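You operate a simulated robot arm through the tools that you are given. There is no shell and no other tool.

The job below is to be done with a simulated robot arm. You get a single attempt, and the scene is never put back.

## Task
Test the cabinet's lamps, log its two hour meters and set the day knob to TUE.
Fine: the log is the P1 and P2 sliders. Leave the other knobs and buttons.

Only the result counts: the job must be done as asked and must still hold three seconds after the hand-in. Knocking over, shifting, dropping, spilling or breaking anything else fails it.

## Robot
A 7-joint arm with a two-finger parallel gripper, fixed in place. Base frame: the origin is at the foot of the arm, x ahead of it, y to its left, z up. Units: mm, rad, N and s.
With the tool pointing down near the work surface it reaches from about 360 to 880 mm from the base axis. Its first joint turns from -2.496 to 2.496 rad. Payload 3 kg.
The tool frame sits at the grasp point between the pads (the TCP): z along the fingers, y along the line on which they close. The tips reach 30 mm beyond it. The gripper opens to 94 mm. The fingers are 28 mm wide and 10 mm thick; the gripper's body (50 by 96 mm) begins 55 mm behind the TCP.
Orientation is told as [roll, pitch, yaw] about the base's x, y, z axes, in that order, counted from this pose: with the fingers straight down and closing along the base's y, the tool's x points along the base's -x, its y along +y and its z along -z.

## Interface
- The arm moves only by the tool play_rows. Its argument "steps" is one flat list of numbers, 7 for each row, row after row: the shift along the tool's x, y, z in mm, then the turn, a rotation vector about the tool's x, y, z in rad, then the gripper command, from -1 (fully open) to 1 (shut), values between in proportion. In form: [x, y, z, ax, ay, az, grip, x, y, z, ax, ay, az, grip, ...]. A call has 1 to 20 rows; each row shifts and turns the commanded pose from where the row before left it, along the tool's axes as they then stand. A row lasts 0.2 s, in which the tool goes at most 50 mm and 0.15 rad; a call with a longer step from one row to the next is refused whole, and so is a gripper value outside its range. Where a pose cannot be reached the arm comes as near as it can. A force on the tool above 40 N (or 10 N above the force at the start of the call, whichever is more), or a blocked arm, ends the call early, and 0.2 s more pass. The fingers move at their own pace (about 72 mm/s each) and stop on an object; they squeeze with about 25 N. The grip force told is the motor's: it shows also when the fingers shut on nothing. Time passes only in rows, and 0.2 s behind the last, so rows that do not move let the fingers close. The reply holds the time, the measured pose of the TCP, the force on the tool along the base axes, the opening and the grip force, in the units named above and with some noise, with the torque about the TCP (base axes, N m) and any sound that the robot's microphone picked up, and new pictures: "pictures" is both (left out), scene, wrist or none.
- Cameras (640 x 400 px; columns grow to the right, rows downward): "scene" is fixed at [47.6, 501, 1487.1]; the picture's right is [0.32, -0.95, 0.00], its down [-0.43, -0.14, -0.89] and it looks along [0.84, 0.28, -0.46] (base axes); focal length 214 px, centre (320, 200). "wrist" rides on the gripper at [76, 14, -102] in the tool frame; the picture's right is [-0.18, 0.98, 0.00], its down [-0.75, -0.14, -0.64] and it looks along [-0.63, -0.12, 0.77] (tool axes); focal length 243 px, centre (320, 200). There is no depth. A picture from a camera that has moved, and an enlarged one, comes with that camera's place and axes in the base frame and with its lens.
- zoom(camera, box): a new picture of the part [left, top, right, bottom] of that camera's present view, enlarged. The clock stands still meanwhile.
- sign_off(): hands the job in; it is judged then, once.

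Places have to be worked out from the pictures, the camera data and where the tool is seen. Open the gripper and draw the arm clear of the work before you hand the job in, unless the task says otherwise.

The tools are called after "Call:" by a JSON object that holds its "method" and its "body". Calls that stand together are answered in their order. play_rows: Moves the arm, as the interface text tells. Its arguments: {"type":"object","properties":{"steps":{"type":"array","items":{"type":"number"}},"pictures":{"type":"string","enum":["both","scene","wrist","none"]}},"required":["steps"]} The other tools are called the same way: zoom (camera, box) takes an enlarged picture of a part of a camera's view; sign_off () hands the job in.

At the start:

```text
time_s: 0.0
tcp_pos: [337.7, 297.0, 1343.9]
tcp_rot: [0.001, 0.001, -0.002]
force: [0.3, 0.7, 0.4]
wrist_torque: [-0.02, -0.01, -0.02]
opening: 94.0
grasp_force: 0.0
```

scene: 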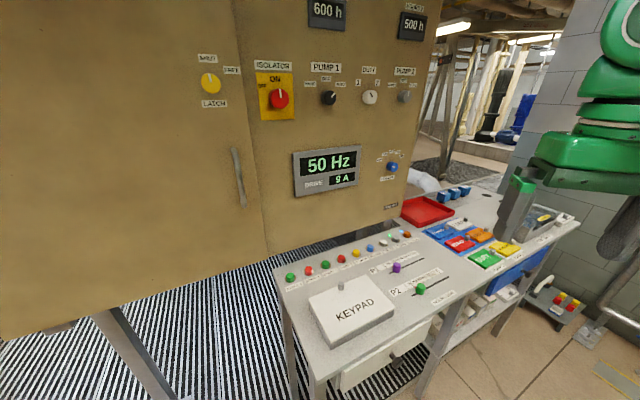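
wrist: 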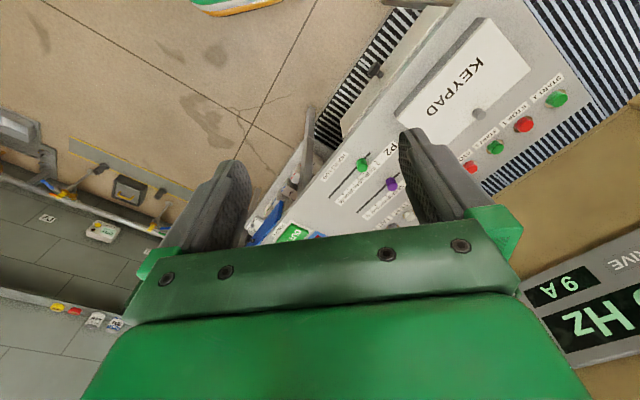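

I start by enlarging the cabinet and console areas to read labels before moving.

Call:
{"method": "zoom", "body": {"camera": "scene", "box": [240, 40, 440, 120]}}

Call:
{"method": "zoom", "body": {"camera": "scene", "box": [280, 0, 440, 60]}}

Call:
{"method": "zoom", "body": {"camera": "scene", "box": [270, 220, 470, 350]}}

Call:
{"method": "zoom", "body": {"camera": "scene", "box": [280, 130, 440, 220]}}

Call:
{"method": "zoom", "body": {"camera": "scene", "box": [390, 170, 590, 290]}}

Call:
{"method": "zoom", "body": {"camera": "wrist", "box": [240, 60, 600, 260]}}

```text
3.20 times, centred on (340, 80) of scene
camera zoom: at [47.6, 501.0, 1487.1], right [0.32, -0.95, 0.0], down [-0.43, -0.14, -0.89], along [0.84, 0.28, -0.46], focal length 686 px, centre (256, 584)
```

zoom: 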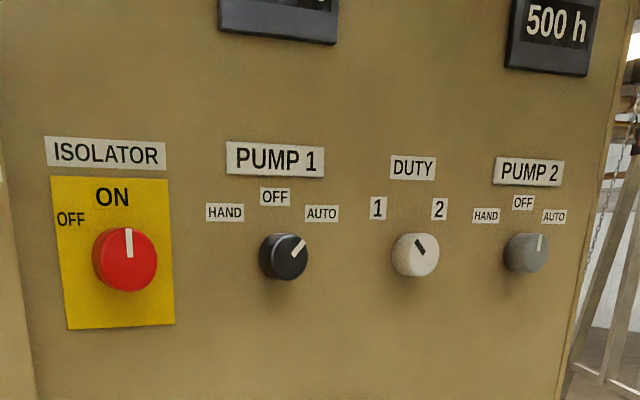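

```text
4.00 times, centred on (360, 30) of scene
camera zoom: at [47.6, 501.0, 1487.1], right [0.32, -0.95, 0.0], down [-0.43, -0.14, -0.89], along [0.84, 0.28, -0.46], focal length 858 px, centre (160, 880)
```

zoom: 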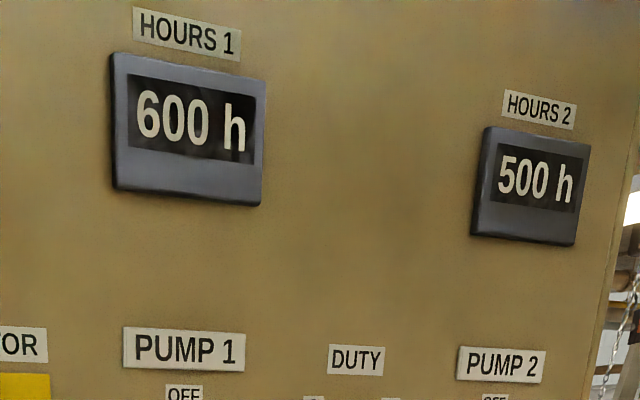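

```text
3.08 times, centred on (370, 285) of scene
camera zoom: at [47.6, 501.0, 1487.1], right [0.32, -0.95, 0.0], down [-0.43, -0.14, -0.89], along [0.84, 0.28, -0.46], focal length 660 px, centre (166, -62)
```

zoom: 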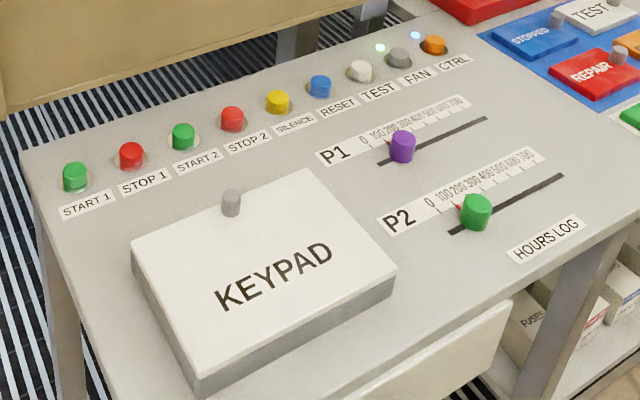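

```text
4.00 times, centred on (360, 175) of scene
camera zoom: at [47.6, 501.0, 1487.1], right [0.32, -0.95, 0.0], down [-0.43, -0.14, -0.89], along [0.84, 0.28, -0.46], focal length 858 px, centre (160, 300)
```

zoom: 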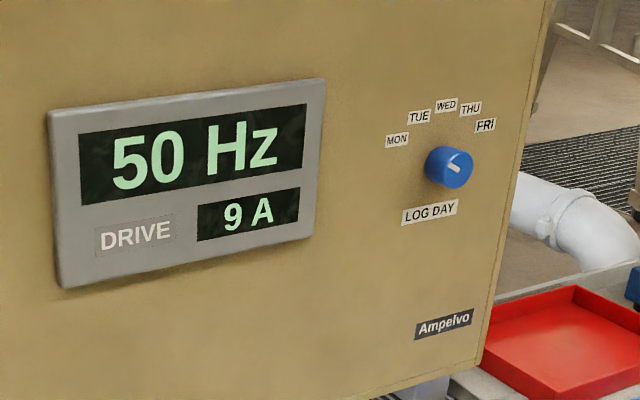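

```text
3.20 times, centred on (490, 230) of scene
camera zoom: at [47.6, 501.0, 1487.1], right [0.32, -0.95, 0.0], down [-0.43, -0.14, -0.89], along [0.84, 0.28, -0.46], focal length 686 px, centre (-224, 104)
```

zoom: 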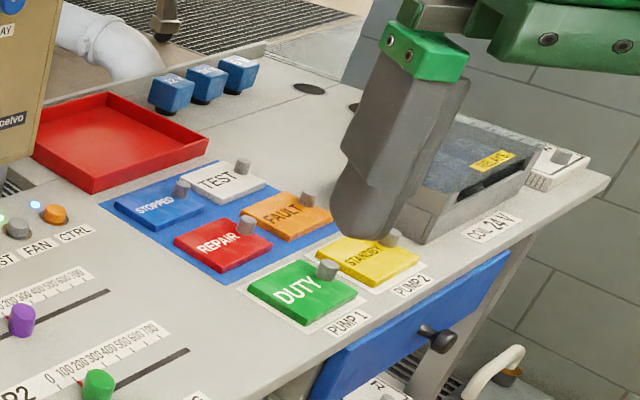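

```text
1.78 times, centred on (420, 160) of wrist
camera zoom: at [261.4, 310.4, 1445.3], right [0.18, 0.98, 0.0], down [0.75, -0.14, 0.64], along [0.63, -0.12, -0.77], focal length 431 px, centre (142, 271)
```

zoom: 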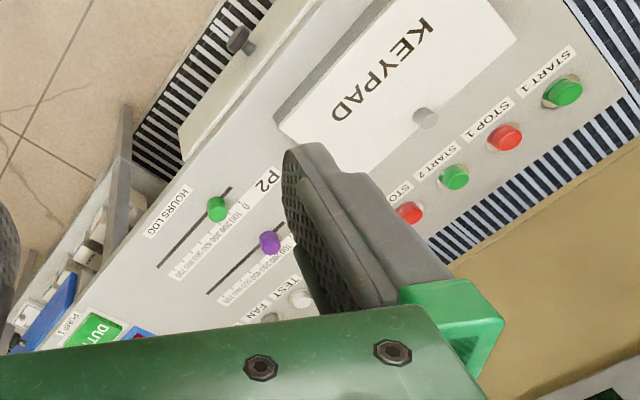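

The first views show P1 (purple) and P2 (green) sliders, and the white TEST button third from the row's right end. HOURS 1 reads 600 and HOURS 2 reads 500. I zoom further on the knob, the sliders and the button row.

Call:
{"method": "zoom", "body": {"camera": "scene", "box": [370, 145, 418, 175]}}

Call:
{"method": "zoom", "body": {"camera": "scene", "box": [360, 245, 456, 305]}}

Call:
{"method": "zoom", "body": {"camera": "scene", "box": [350, 220, 430, 270]}}

Call:
{"method": "zoom", "body": {"camera": "scene", "box": [190, 40, 300, 120]}}

```text
13.33 times, centred on (394, 160) of scene
camera zoom: at [47.6, 501.0, 1487.1], right [0.32, -0.95, 0.0], down [-0.43, -0.14, -0.89], along [0.84, 0.28, -0.46], focal length 2860 px, centre (-667, 733)
```

zoom: 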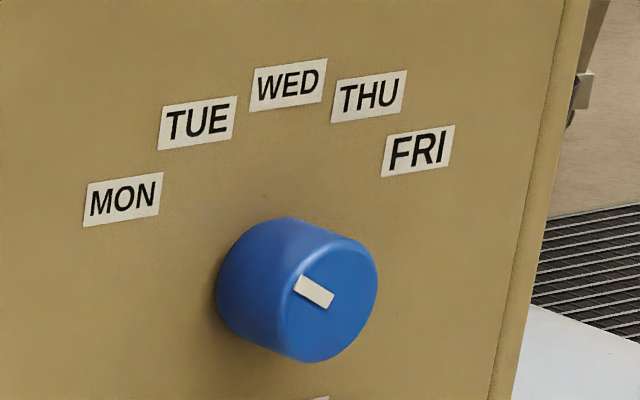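

```text
6.67 times, centred on (408, 275) of scene
camera zoom: at [47.6, 501.0, 1487.1], right [0.32, -0.95, 0.0], down [-0.43, -0.14, -0.89], along [0.84, 0.28, -0.46], focal length 1430 px, centre (-267, -300)
```

zoom: 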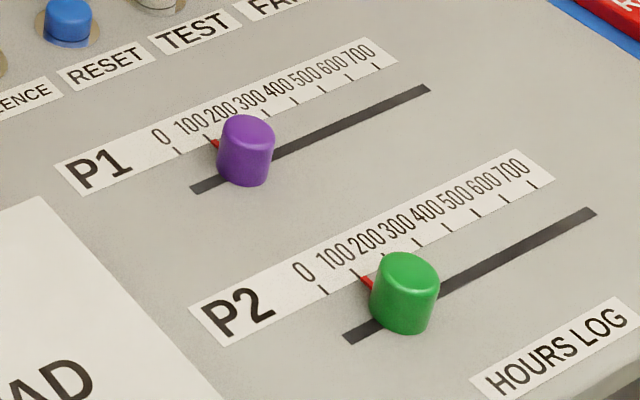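

```text
8.00 times, centred on (390, 245) of scene
camera zoom: at [47.6, 501.0, 1487.1], right [0.32, -0.95, 0.0], down [-0.43, -0.14, -0.89], along [0.84, 0.28, -0.46], focal length 1716 px, centre (-240, -160)
```

zoom: 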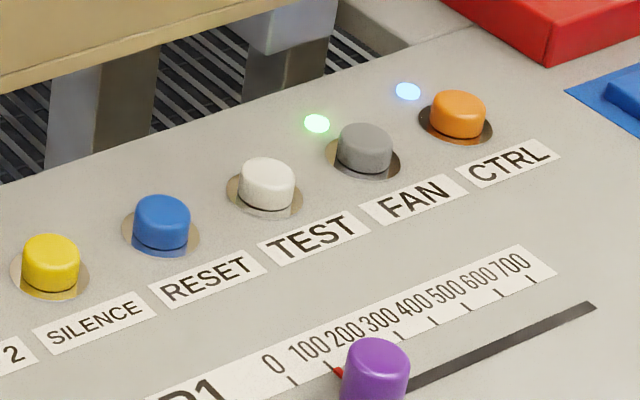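

```text
5.00 times, centred on (245, 80) of scene
camera zoom: at [47.6, 501.0, 1487.1], right [0.32, -0.95, 0.0], down [-0.43, -0.14, -0.89], along [0.84, 0.28, -0.46], focal length 1072 px, centre (695, 800)
```

zoom: 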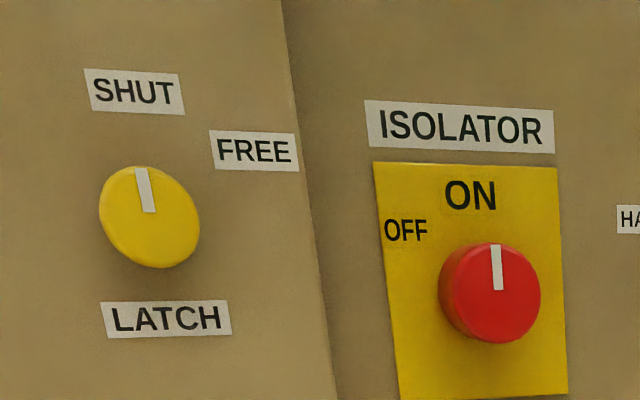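

The day knob's white mark points at MON, so TUE is one 30° notch clockwise. The console is turned about 45° (row direction about (0.707, -0.707)), with P2 near (587, 352, 937) and TEST near (797, 477). I move over the console's front and yaw the tool +45° for a closer look.

Call:
{"method": "play_rows", "body": {"steps": [-27, -11.2, 32.3, 0, 0, 0, -1, -27, -11.2, 32.3, 0, 0, 0, -1, -27, -11.2, 32.3, 0, 0, 0, -1, -27, -11.2, 32.3, 0, 0, 0, -1, -27, -11.2, 32.3, 0, 0, 0, -1, -27, -11.2, 32.3, 0, 0, 0, -1, 0, 0, 0, 0, 0, -0.1309, -1, 0, 0, 0, 0, 0, -0.1309, -1, 0, 0, 0, 0, 0, -0.1309, -1, 0, 0, 0, 0, 0, -0.1309, -1, 0, 0, 0, 0, 0, -0.1309, -1, 0, 0, 0, 0, 0, -0.1309, -1, 0, 0, 0, 0, 0, 0, -1], "pictures": "both"}}

```text
time_s: 2.8
tcp_pos: [500.4, 229.2, 1150.8]
tcp_rot: [0.0, 0.002, 0.787]
force: [-0.2, -0.1, 0.0]
wrist_torque: [0.01, 0.01, 0.01]
opening: 94.0
grasp_force: 0.0
camera wrist: at [435.8, 185.2, 1251.3], right [-0.57, 0.82, 0.0], down [0.63, 0.43, 0.64], along [0.53, 0.36, -0.77], focal length 243 px, centre (320, 200)
```

scene: 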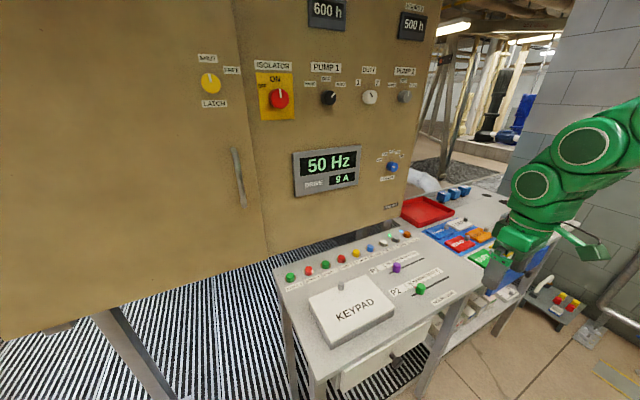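
wrist: 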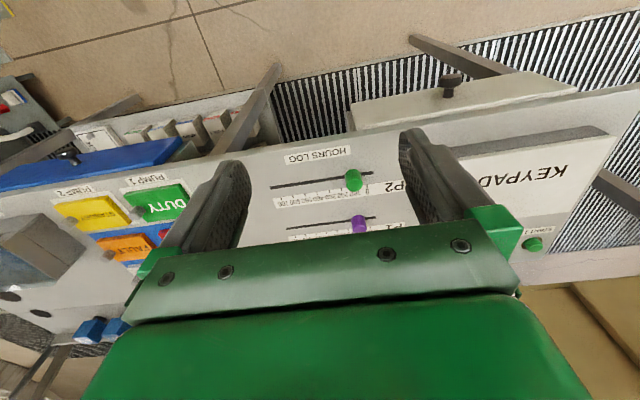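

The wrist view now shows both sliders between the fingers. I enlarge it to measure the knob positions and scale.

Call:
{"method": "zoom", "body": {"camera": "wrist", "box": [240, 130, 420, 242]}}

```text
3.56 times, centred on (330, 186) of wrist
camera zoom: at [435.8, 185.2, 1251.3], right [-0.57, 0.82, 0.0], down [0.63, 0.43, 0.64], along [0.53, 0.36, -0.77], focal length 863 px, centre (284, 250)
```

zoom: 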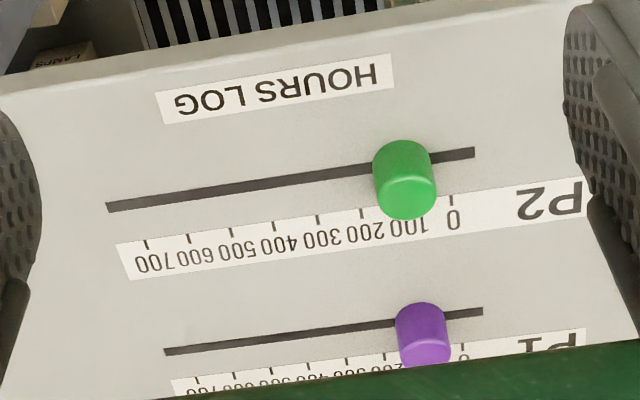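

Triangulation puts the console surface near z 921, the P2 knob near (587, 352) with about 21.4 mm of travel per 100 h, and the P1 slot starting near (636, 446). I move above the P2 knob with the fingers open along the slot.

Call:
{"method": "play_rows", "body": {"steps": [-29.7, 5.04, 28.2, 0, 0, 0, -1, -29.7, 5.04, 28.2, 0, 0, 0, -1, -29.7, 5.04, 28.2, 0, 0, 0, -1, -29.7, 5.04, 28.2, 0, 0, 0, -1, -29.7, 5.04, 28.2, 0, 0, 0, -1, 0, 0, 0, 0, 0, 0, -1], "pictures": "both"}}

Call:
{"method": "zoom", "body": {"camera": "wrist", "box": [200, 120, 440, 260]}}

Call:
{"method": "zoom", "body": {"camera": "scene", "box": [340, 200, 500, 300]}}

```text
time_s: 4.2
tcp_pos: [586.8, 351.9, 1007.9]
tcp_rot: [0.0, 0.0, 0.783]
force: [0.5, -0.2, 0.5]
wrist_torque: [-0.01, 0.02, -0.01]
opening: 93.9
grasp_force: 0.1
camera wrist: at [521.0, 308.0, 1109.2], right [-0.57, 0.82, 0.0], down [0.63, 0.43, 0.64], along [0.53, 0.36, -0.77], focal length 243 px, centre (320, 200)
```

scene: 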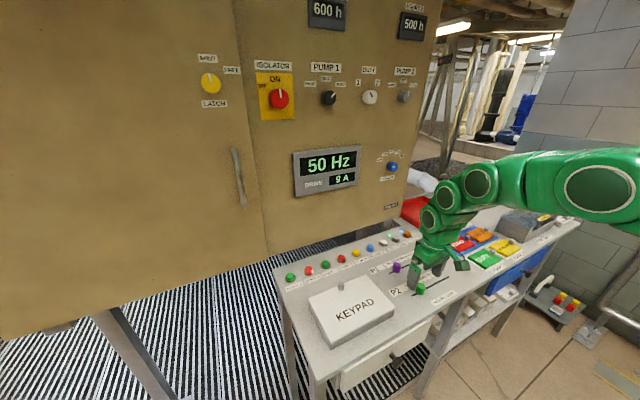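
wrist: 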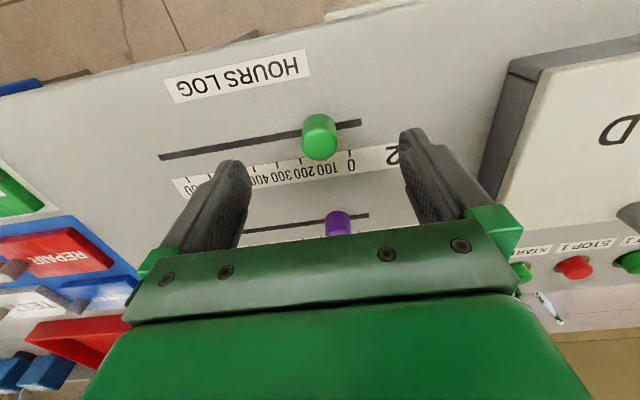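

```text
2.67 times, centred on (320, 190) of wrist
camera zoom: at [521.0, 308.0, 1109.2], right [-0.57, 0.82, 0.0], down [0.63, 0.43, 0.64], along [0.53, 0.36, -0.77], focal length 647 px, centre (320, 227)
```

zoom: 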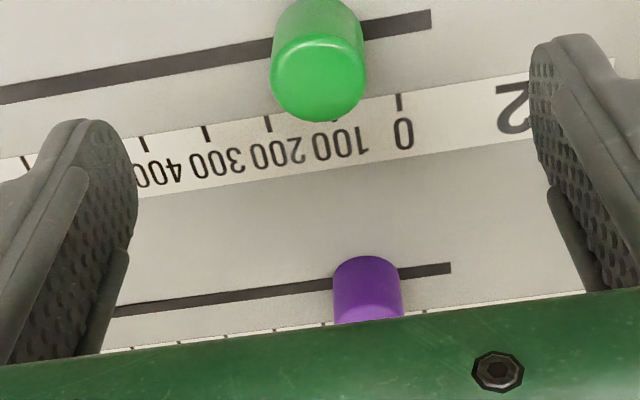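

```text
4.00 times, centred on (420, 250) of scene
camera zoom: at [47.6, 501.0, 1487.1], right [0.32, -0.95, 0.0], down [-0.43, -0.14, -0.89], along [0.84, 0.28, -0.46], focal length 858 px, centre (-80, 0)
```

zoom: 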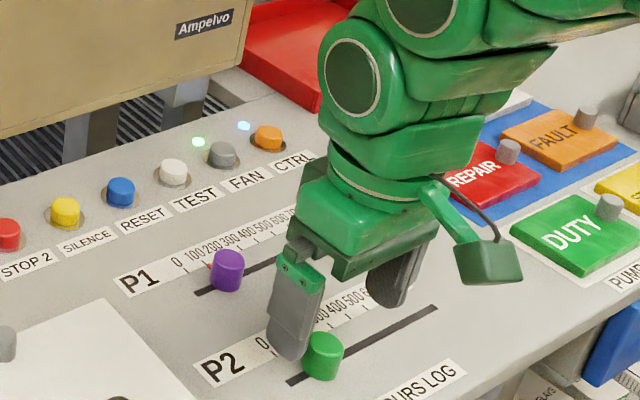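

The P2 knob stands at about (588.8, 353), is about 26 mm across and its top is near z 950. I descend over it with fingertips about 8 mm above the surface and close on it.

Call:
{"method": "play_rows", "body": {"steps": [-2, -0.6, 16, 0, 0, 0, -1, 0, 0, 16, 0, 0, 0, -1, 0, 0, 16, 0, 0, 0, -1, 0, 0, 0, 0, 0, 0, 1, 0, 0, 0, 0, 0, 0, 1, 0, 0, 0, 0, 0, 0, 1, 0, 0, 0, 0, 0, 0, 1], "pictures": "both"}}

```text
time_s: 5.8
tcp_pos: [587.5, 354.7, 961.1]
tcp_rot: [0.0, -0.001, 0.785]
force: [1.7, 1.5, -1.9]
wrist_torque: [0.08, -0.07, -0.01]
opening: 24.4
grasp_force: 44.6
camera wrist: at [523.6, 309.7, 1062.2], right [-0.57, 0.82, 0.0], down [0.63, 0.43, 0.64], along [0.53, 0.36, -0.77], focal length 243 px, centre (320, 200)
```

scene: 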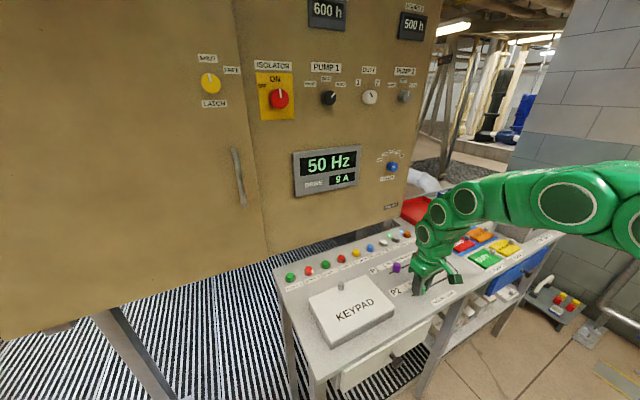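
wrist: 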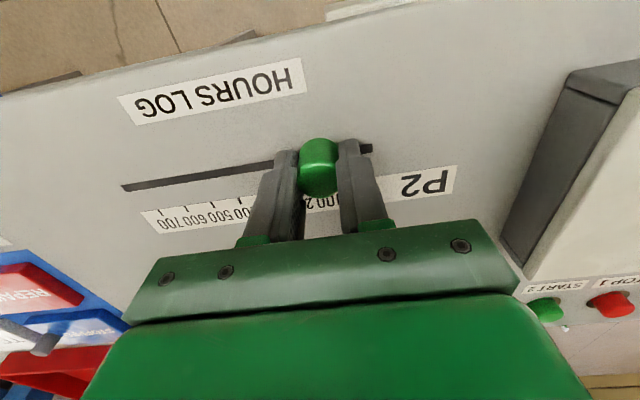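

The P2 knob is held (opening 24.4 mm). I drag it about 85 mm along the slot towards 500, in small rows.

Call:
{"method": "play_rows", "body": {"steps": [0, -17, 0, 0, 0, 0, 1, 0, -17, 0, 0, 0, 0, 1, 0, -17, 0, 0, 0, 0, 1, 0, -17, 0, 0, 0, 0, 1, 0, -17, 0, 0, 0, 0, 1, 0, 0, 0, 0, 0, 0, 1], "pictures": "both"}}

Call:
{"method": "zoom", "body": {"camera": "wrist", "box": [200, 110, 440, 250]}}

Call:
{"method": "zoom", "body": {"camera": "scene", "box": [380, 240, 476, 300]}}

```text
time_s: 7.2
tcp_pos: [649.8, 292.2, 960.7]
tcp_rot: [-0.001, 0.0, 0.786]
force: [15.3, 17.9, -28.4]
wrist_torque: [0.55, -0.44, 0.05]
opening: 24.3
grasp_force: 45.3
camera wrist: at [584.6, 248.6, 1062.3], right [-0.57, 0.82, 0.0], down [0.63, 0.43, 0.64], along [0.53, 0.36, -0.77], focal length 243 px, centre (320, 200)
```

scene: 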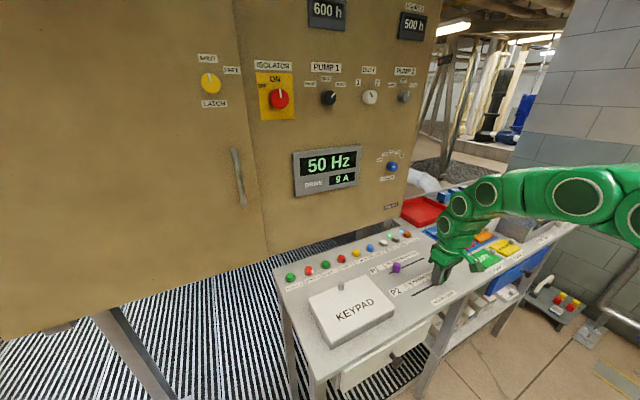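
wrist: 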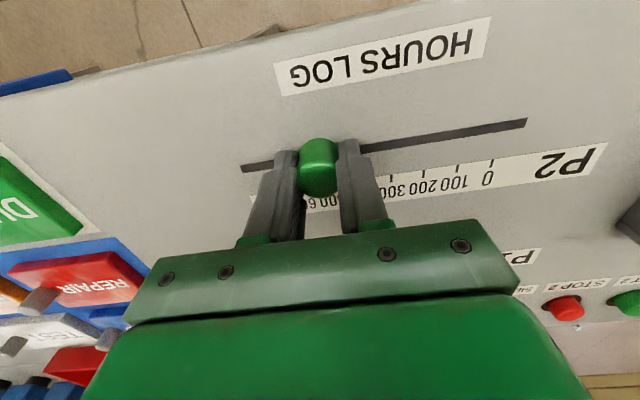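

```text
2.67 times, centred on (320, 180) of wrist
camera zoom: at [584.6, 248.6, 1062.3], right [-0.57, 0.82, 0.0], down [0.63, 0.43, 0.64], along [0.53, 0.36, -0.77], focal length 647 px, centre (320, 253)
```

zoom: 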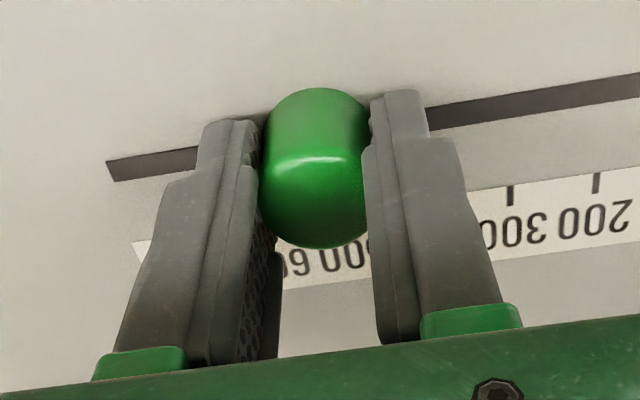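

```text
6.67 times, centred on (428, 270) of scene
camera zoom: at [47.6, 501.0, 1487.1], right [0.32, -0.95, 0.0], down [-0.43, -0.14, -0.89], along [0.84, 0.28, -0.46], focal length 1430 px, centre (-400, -267)
```

zoom: 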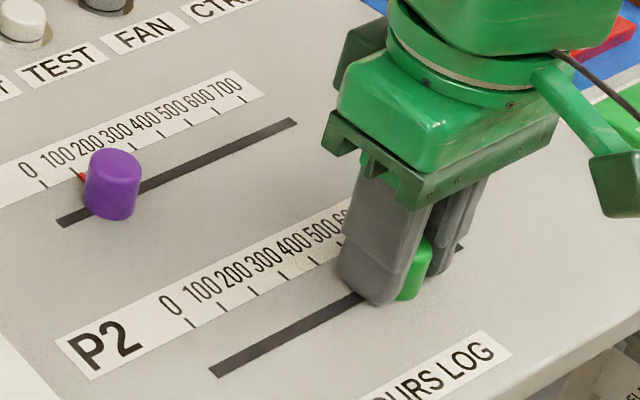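

The TCP is at the expected 500 spot. I open partway, rise straight up and check the pointer.

Call:
{"method": "play_rows", "body": {"steps": [0, 0, 0, 0, 0, 0, 0, 0, 0, 0, 0, 0, 0, 0, 0, 0, -20, 0, 0, 0, 0, 0, 0, -30, 0, 0, 0, 0, 28, 0, -40, 0, 0, 0, -0.5, 28, 0, -40, 0, 0, 0, -1, 28, 0, -20, 0, 0, 0, -1, 0, 0, 0, 0, 0, 0, -1], "pictures": "both"}}

Call:
{"method": "zoom", "body": {"camera": "wrist", "box": [200, 110, 440, 250]}}

Call:
{"method": "zoom", "body": {"camera": "scene", "box": [380, 240, 476, 300]}}

```text
time_s: 9.0
tcp_pos: [590.5, 233.9, 1112.5]
tcp_rot: [0.0, -0.001, 0.786]
force: [-0.3, 0.3, -0.7]
wrist_torque: [-0.02, -0.01, 0.0]
opening: 94.0
grasp_force: 0.2
camera wrist: at [525.9, 190.2, 1212.8], right [-0.56, 0.83, 0.0], down [0.63, 0.43, 0.64], along [0.53, 0.36, -0.77], focal length 243 px, centre (320, 200)
```

scene: 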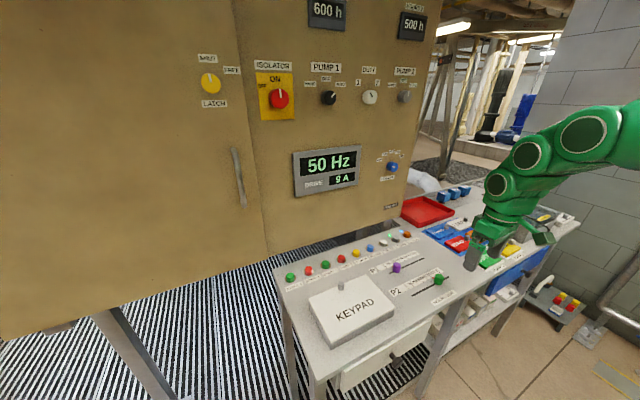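
wrist: 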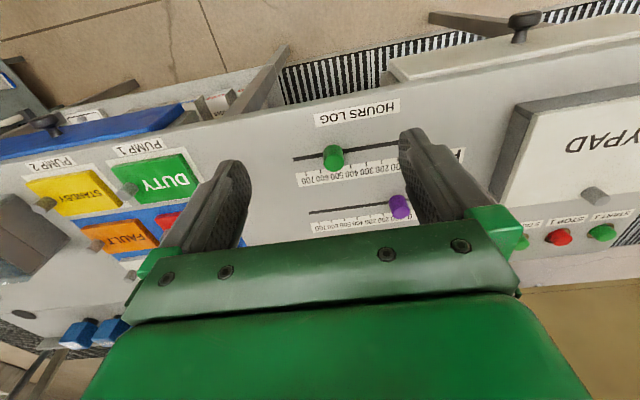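

```text
2.67 times, centred on (320, 180) of wrist
camera zoom: at [525.9, 190.2, 1212.8], right [-0.56, 0.83, 0.0], down [0.63, 0.43, 0.64], along [0.53, 0.36, -0.77], focal length 647 px, centre (320, 253)
```

zoom: 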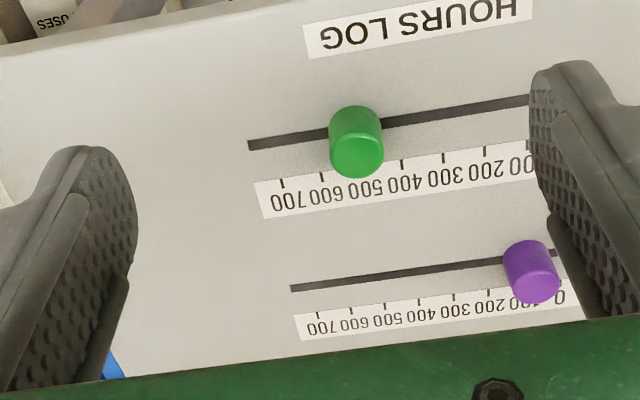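

```text
6.67 times, centred on (428, 270) of scene
camera zoom: at [47.6, 501.0, 1487.1], right [0.32, -0.95, 0.0], down [-0.43, -0.14, -0.89], along [0.84, 0.28, -0.46], focal length 1430 px, centre (-400, -267)
```

zoom: 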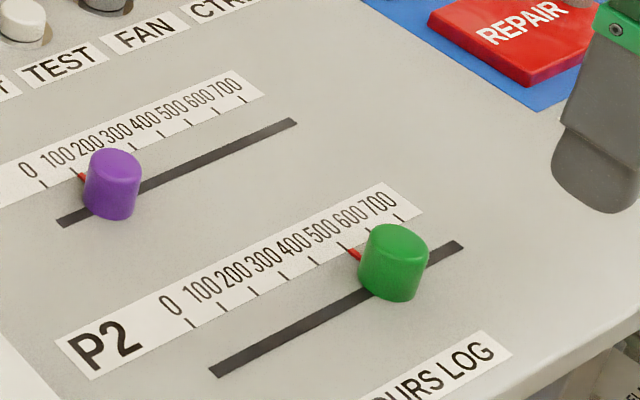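

P2's pointer sits near the 500 tick; I enlarge it more to judge the remaining error.

Call:
{"method": "zoom", "body": {"camera": "scene", "box": [416, 260, 448, 280]}}

Call:
{"method": "zoom", "body": {"camera": "wrist", "box": [290, 140, 386, 200]}}

Call:
{"method": "zoom", "body": {"camera": "scene", "box": [380, 250, 412, 270]}}

```text
16.00 times, centred on (432, 270) of scene
camera zoom: at [47.6, 501.0, 1487.1], right [0.32, -0.95, 0.0], down [-0.43, -0.14, -0.89], along [0.84, 0.28, -0.46], focal length 3432 px, centre (-1472, -920)
```

zoom: 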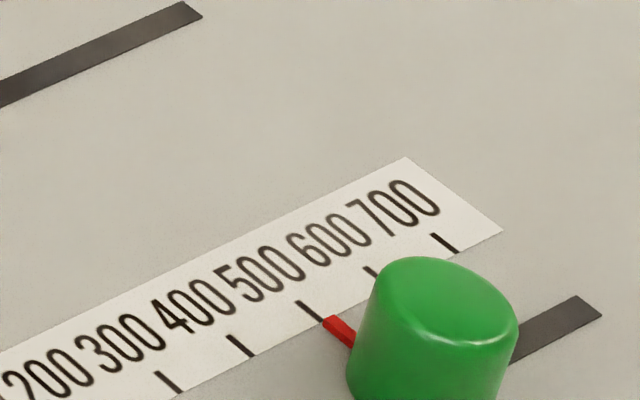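

```text
6.67 times, centred on (338, 170) of wrist
camera zoom: at [525.9, 190.2, 1212.8], right [-0.56, 0.83, 0.0], down [0.63, 0.43, 0.64], along [0.53, 0.36, -0.77], focal length 1618 px, centre (200, 400)
```

zoom: 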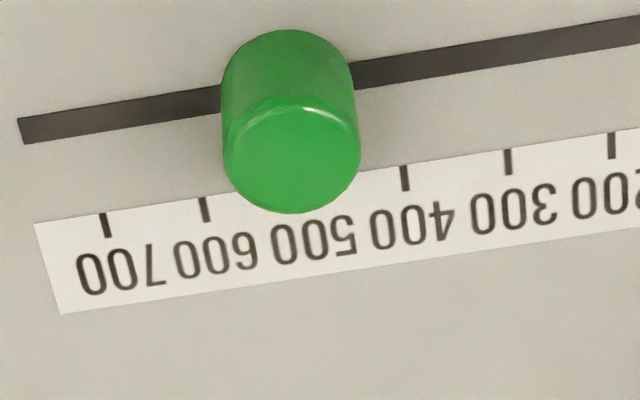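

```text
16.00 times, centred on (396, 260) of scene
camera zoom: at [47.6, 501.0, 1487.1], right [0.32, -0.95, 0.0], down [-0.43, -0.14, -0.89], along [0.84, 0.28, -0.46], focal length 3432 px, centre (-896, -760)
```

zoom: 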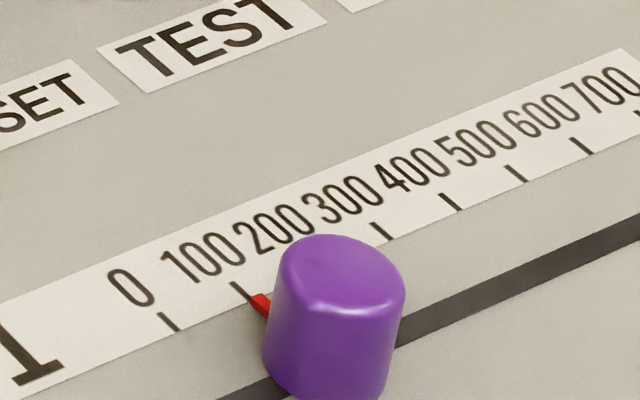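

P2 reads about 500 (error under 1 mm). P1 sits just past 100 near (660, 424), so I move above it.

Call:
{"method": "play_rows", "body": {"steps": [-30.6, 14.2, 17.4, 0, 0, 0, -1, -30.6, 14.2, 17.4, 0, 0, 0, -1, -30.6, 14.2, 17.4, 0, 0, 0, -1, -30.6, 14.2, 17.4, 0, 0, 0, -1, -30.6, 14.2, 17.4, 0, 0, 0, -1, -30.6, 14.2, 17.4, 0, 0, 0, -1, 0, 0, 0, 0, 0, 0, -1], "pictures": "both"}}

Call:
{"method": "zoom", "body": {"camera": "wrist", "box": [200, 80, 440, 220]}}

```text
time_s: 10.6
tcp_pos: [658.7, 423.8, 1005.9]
tcp_rot: [-0.001, 0.0, 0.785]
force: [0.0, 0.3, 0.6]
wrist_torque: [0.01, 0.04, -0.02]
opening: 93.9
grasp_force: 0.0
camera wrist: at [594.2, 379.6, 1106.3], right [-0.56, 0.83, 0.0], down [0.63, 0.43, 0.64], along [0.53, 0.36, -0.77], focal length 243 px, centre (320, 200)
```

scene: 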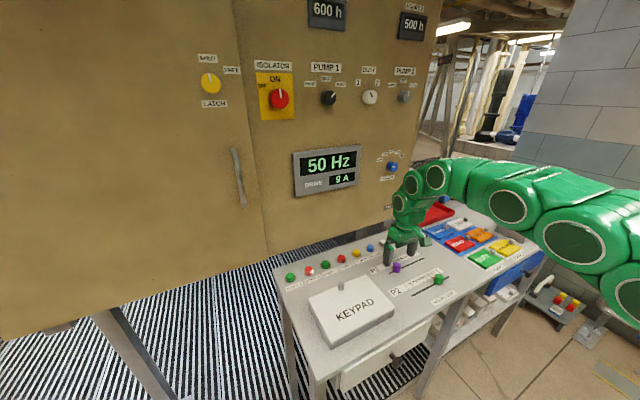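
wrist: 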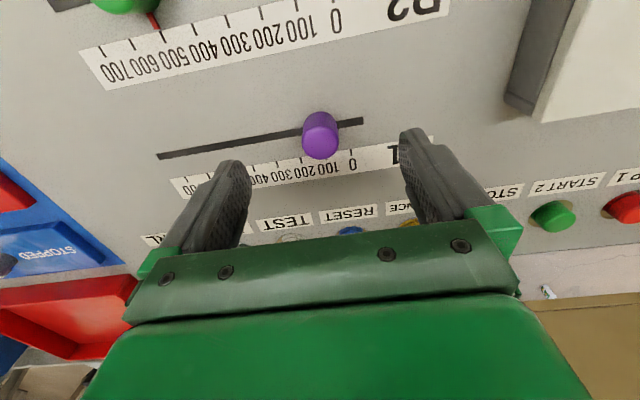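

```text
2.67 times, centred on (320, 150) of wrist
camera zoom: at [594.2, 379.6, 1106.3], right [-0.56, 0.83, 0.0], down [0.63, 0.43, 0.64], along [0.53, 0.36, -0.77], focal length 647 px, centre (320, 333)
```

zoom: 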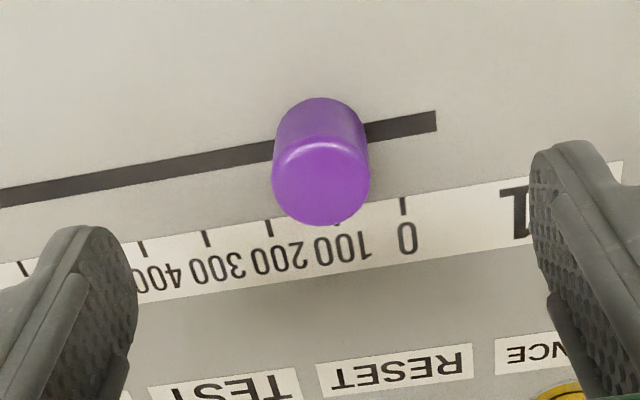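

P1 appears at the same spot in the view as P2 did before its grasp. I check the P2 pointer from this angle, too.

Call:
{"method": "zoom", "body": {"camera": "wrist", "box": [90, 0, 218, 80]}}

```text
5.00 times, centred on (154, 40) of wrist
camera zoom: at [594.2, 379.6, 1106.3], right [-0.56, 0.83, 0.0], down [0.63, 0.43, 0.64], along [0.53, 0.36, -0.77], focal length 1213 px, centre (1150, 1000)
```

zoom: 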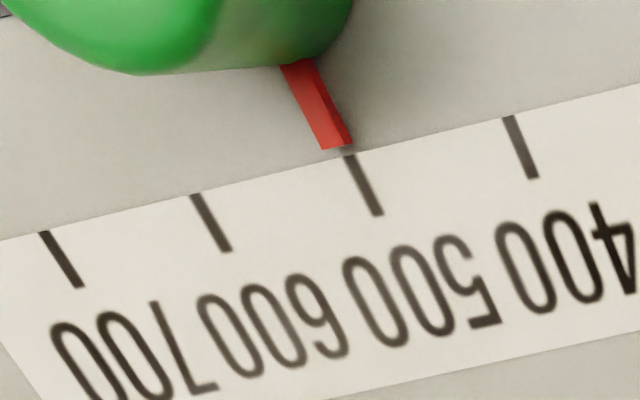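

From this side, P2's pointer lines up with the 500 tick within about 4 h. I descend onto P1 and grip it.

Call:
{"method": "play_rows", "body": {"steps": [-2, -0.6, 15, 0, 0, 0, -1, 0, 0, 15, 0, 0, 0, -1, 0, 0, 15, 0, 0, 0, -1, 0, 0, 0, 0, 0, 0, 1, 0, 0, 0, 0, 0, 0, 1, 0, 0, 0, 0, 0, 0, 1, 0, 0, 0, 0, 0, 0, 1], "pictures": "wrist"}}

```text
time_s: 12.2
tcp_pos: [660.0, 423.4, 962.4]
tcp_rot: [0.001, 0.002, 0.786]
force: [-1.8, -0.5, -0.2]
wrist_torque: [-0.01, 0.02, 0.02]
opening: 24.3
grasp_force: 45.3
camera wrist: at [596.1, 379.0, 1062.2], right [-0.57, 0.82, 0.0], down [0.63, 0.43, 0.64], along [0.53, 0.36, -0.77], focal length 243 px, centre (320, 200)
```

wrist: 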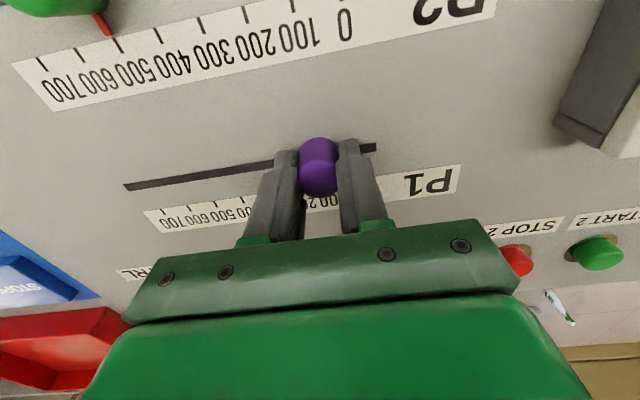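

P1 is held. I drag it half the way first, watching the side force that built up with P2.

Call:
{"method": "play_rows", "body": {"steps": [-0.3, -17.5, 0.2, 0, 0, 0, 1, -0.3, -17.5, 0.2, 0, 0, 0, 1, -0.3, -17.5, 0.2, 0, 0, 0, 1], "pictures": "wrist"}}

```text
time_s: 13.0
tcp_pos: [693.5, 389.5, 961.7]
tcp_rot: [0.001, 0.005, 0.784]
force: [-8.8, -8.6, 11.1]
wrist_torque: [-0.3, 0.24, -0.05]
opening: 24.4
grasp_force: 45.2
stopped in row 3: the force on the tool passed its limit at 42 N (the readings are from after the stop); the commanded pose is now the measured one
camera wrist: at [629.5, 346.6, 1062.5], right [-0.56, 0.83, 0.0], down [0.64, 0.43, 0.64], along [0.53, 0.36, -0.77], focal length 243 px, centre (320, 200)
```

wrist: 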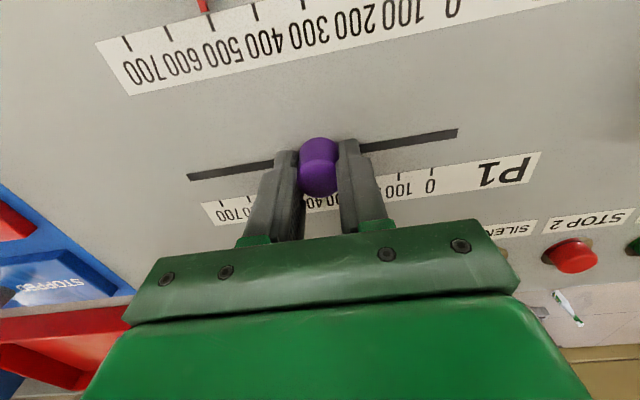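

The stop came from sideways binding of the rigid grip, and the knob is about midway at roughly 330. I loosen the grip to about 27 mm so a finger pushes without clamping, and continue more slowly to just short of 600.

Call:
{"method": "play_rows", "body": {"steps": [0, 0, 0, 0, 0, 0, 0.4, 0, 0, 0, 0, 0, 0, 0.4, 0, -8, 0, 0, 0, 0, 0.4, 0, -8, 0, 0, 0, 0, 0.4, 0, -8, 0, 0, 0, 0, 0.4, 0, -8, 0, 0, 0, 0, 0.4, 0, -8, 0, 0, 0, 0, 0.4, 0, -8, 0, 0, 0, 0, 0.4, 0, -8, 0, 0, 0, 0, 0.4, 0, 0, 0, 0, 0, 0, 0.4], "pictures": "both"}}

Call:
{"method": "zoom", "body": {"camera": "wrist", "box": [200, 110, 440, 250]}}

Call:
{"method": "zoom", "body": {"camera": "scene", "box": [370, 230, 450, 280]}}

```text
time_s: 15.2
tcp_pos: [733.4, 351.3, 962.0]
tcp_rot: [0.0, 0.006, 0.787]
force: [-0.1, 0.6, 0.4]
wrist_torque: [-0.02, 0.0, 0.02]
opening: 28.3
grasp_force: 0.4
camera wrist: at [669.3, 308.5, 1062.1], right [-0.56, 0.83, 0.0], down [0.63, 0.44, 0.64], along [0.53, 0.36, -0.77], focal length 243 px, centre (320, 200)
```

scene: 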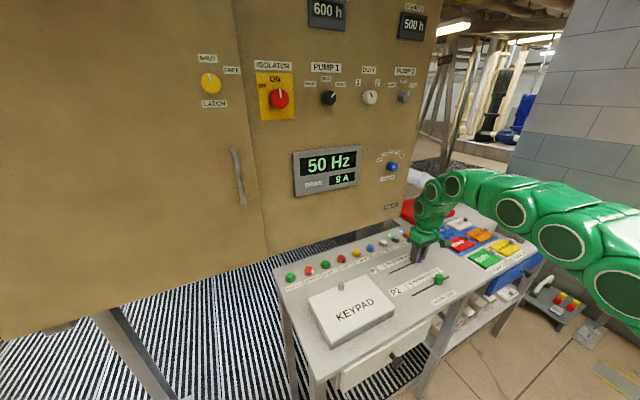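
wrist: 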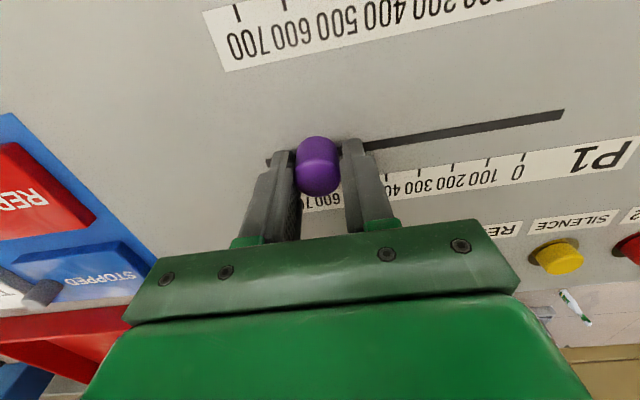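

```text
2.67 times, centred on (320, 180) of wrist
camera zoom: at [669.3, 308.5, 1062.1], right [-0.56, 0.83, 0.0], down [0.63, 0.44, 0.64], along [0.53, 0.36, -0.77], focal length 647 px, centre (320, 253)
```

zoom: 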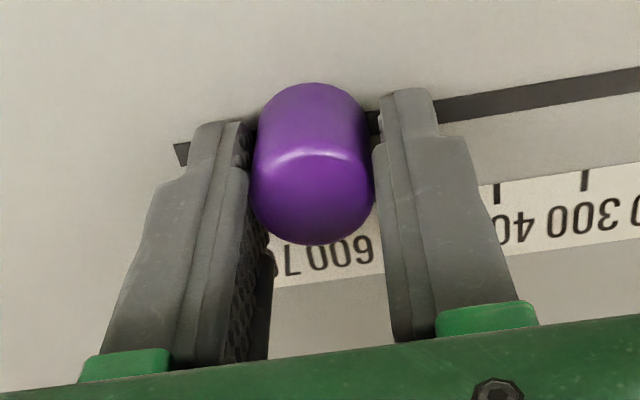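

```text
8.00 times, centred on (410, 255) of scene
camera zoom: at [47.6, 501.0, 1487.1], right [0.32, -0.95, 0.0], down [-0.43, -0.14, -0.89], along [0.84, 0.28, -0.46], focal length 1716 px, centre (-400, -240)
```

zoom: 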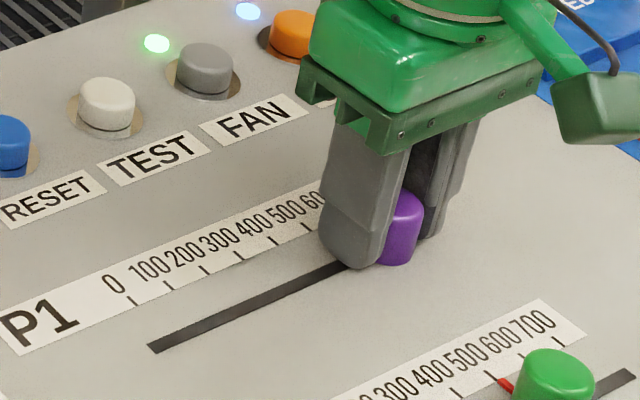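

P1 is near 600. I open, rise and back off to read its pointer.

Call:
{"method": "play_rows", "body": {"steps": [0, 0, 0, 0, 0, 0, 0, 0, 0, 0, 0, 0, 0, 0, 0, 0, -20, 0, 0, 0, 0, 0, 0, -30, 0, 0, 0, 0, 28, 0, -40, 0, 0, 0, -0.5, 28, 0, -40, 0, 0, 0, -1, 28, 0, -20, 0, 0, 0, -1, 0, 0, 0, 0, 0, 0, -1], "pictures": "both"}}

Call:
{"method": "zoom", "body": {"camera": "wrist", "box": [260, 130, 388, 210]}}

Call:
{"method": "zoom", "body": {"camera": "scene", "box": [400, 245, 432, 265]}}

```text
time_s: 17.0
tcp_pos: [673.8, 289.9, 1111.9]
tcp_rot: [-0.001, 0.004, 0.786]
force: [0.6, 0.1, 0.4]
wrist_torque: [0.0, 0.01, 0.01]
opening: 93.9
grasp_force: 0.1
camera wrist: at [609.7, 246.3, 1213.7], right [-0.56, 0.83, 0.0], down [0.64, 0.43, 0.64], along [0.53, 0.36, -0.77], focal length 243 px, centre (320, 200)
```

scene: 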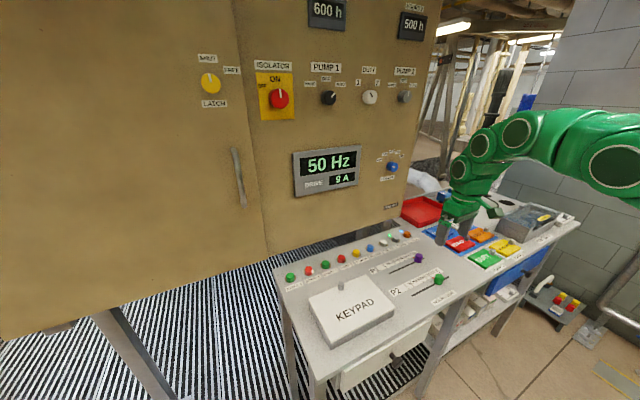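
wrist: 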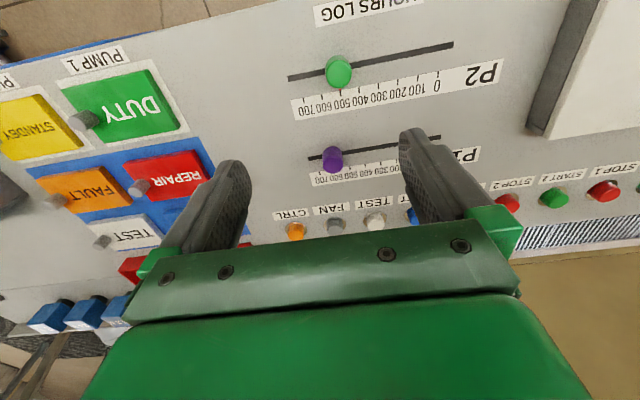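

```text
5.00 times, centred on (324, 170) of wrist
camera zoom: at [609.7, 246.3, 1213.7], right [-0.56, 0.83, 0.0], down [0.64, 0.43, 0.64], along [0.53, 0.36, -0.77], focal length 1213 px, centre (300, 350)
```

zoom: 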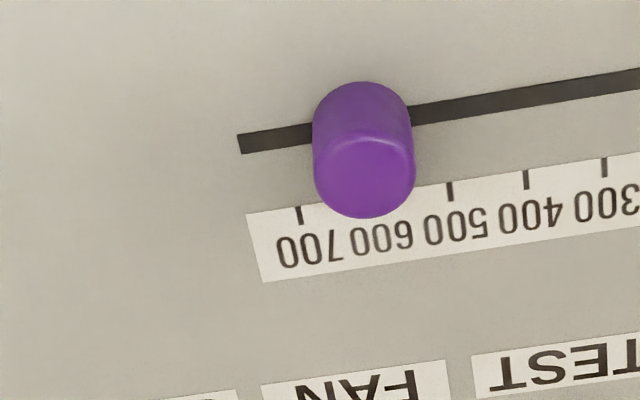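

```text
16.00 times, centred on (416, 255) of scene
camera zoom: at [47.6, 501.0, 1487.1], right [0.32, -0.95, 0.0], down [-0.43, -0.14, -0.89], along [0.84, 0.28, -0.46], focal length 3432 px, centre (-1216, -680)
```

zoom: 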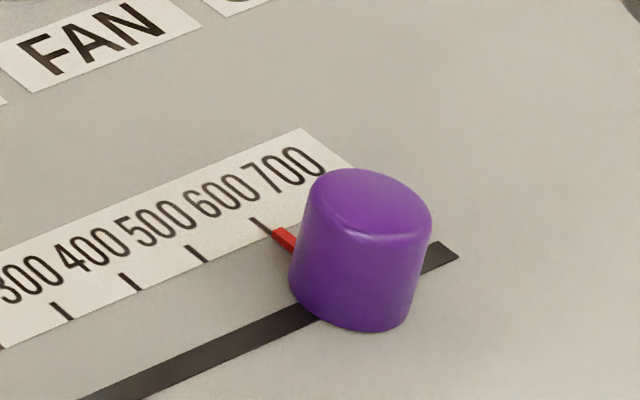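

P1 reads about 600 (within about 5 h). Next is the TEST button near (790, 474), which is far out, so I tilt the tool forward about 0.4 rad, close the fingers and move to hover above it.

Call:
{"method": "play_rows", "body": {"steps": [0, 0, 0, 0, -0.1333, 0, 1, 0, 0, 0, 0, -0.1333, 0, 1, 0, 0, 0, 0, -0.1333, 0, 1, -26.2, 8, 29.5, 0, 0, 0, 1, -26.2, 8, 29.5, 0, 0, 0, 1, -26.2, 8, 29.5, 0, 0, 0, 1, -26.2, 8, 29.5, 0, 0, 0, 1, -26.2, 8, 29.5, 0, 0, 0, 1, -26.2, 8, 29.5, 0, 0, 0, 1, 0, 0, 0, 0, 0, 0, 1], "pictures": "both"}}

Call:
{"method": "zoom", "body": {"camera": "scene", "box": [350, 200, 446, 260]}}

Call:
{"method": "zoom", "body": {"camera": "wrist", "box": [220, 80, 420, 205]}}

```text
time_s: 19.2
tcp_pos: [790.9, 477.8, 1008.9]
tcp_rot: [0.0, -0.394, 0.783]
force: [-0.9, 0.0, 0.1]
wrist_torque: [0.0, -0.03, -0.04]
opening: 0.0
grasp_force: 24.6
camera wrist: at [703.1, 409.3, 1072.3], right [-0.57, 0.82, 0.07], down [0.42, 0.22, 0.88], along [0.7, 0.54, -0.47], focal length 243 px, centre (320, 200)
```

scene: 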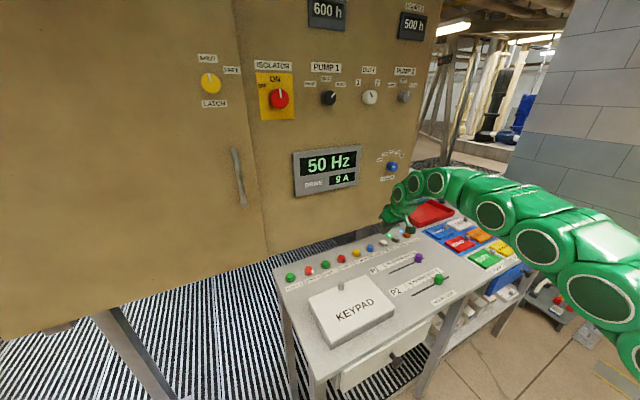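
wrist: 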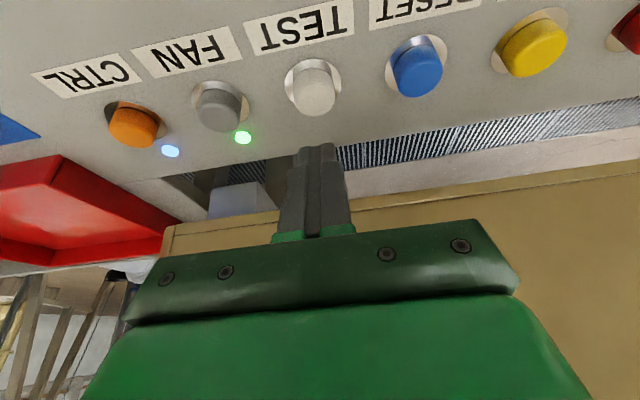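

```text
6.67 times, centred on (398, 230) of scene
camera zoom: at [47.6, 501.0, 1487.1], right [0.32, -0.95, 0.0], down [-0.43, -0.14, -0.89], along [0.84, 0.28, -0.46], focal length 1430 px, centre (-200, 0)
```

zoom: 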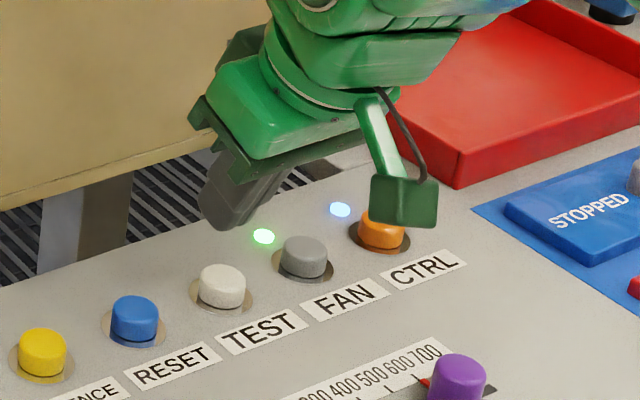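

```text
3.20 times, centred on (320, 142) of wrist
camera zoom: at [703.1, 409.3, 1072.3], right [-0.57, 0.82, 0.07], down [0.42, 0.22, 0.88], along [0.7, 0.54, -0.47], focal length 776 px, centre (320, 384)
```

zoom: 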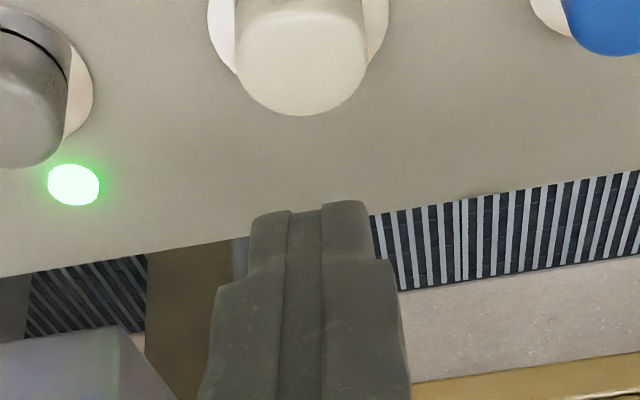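

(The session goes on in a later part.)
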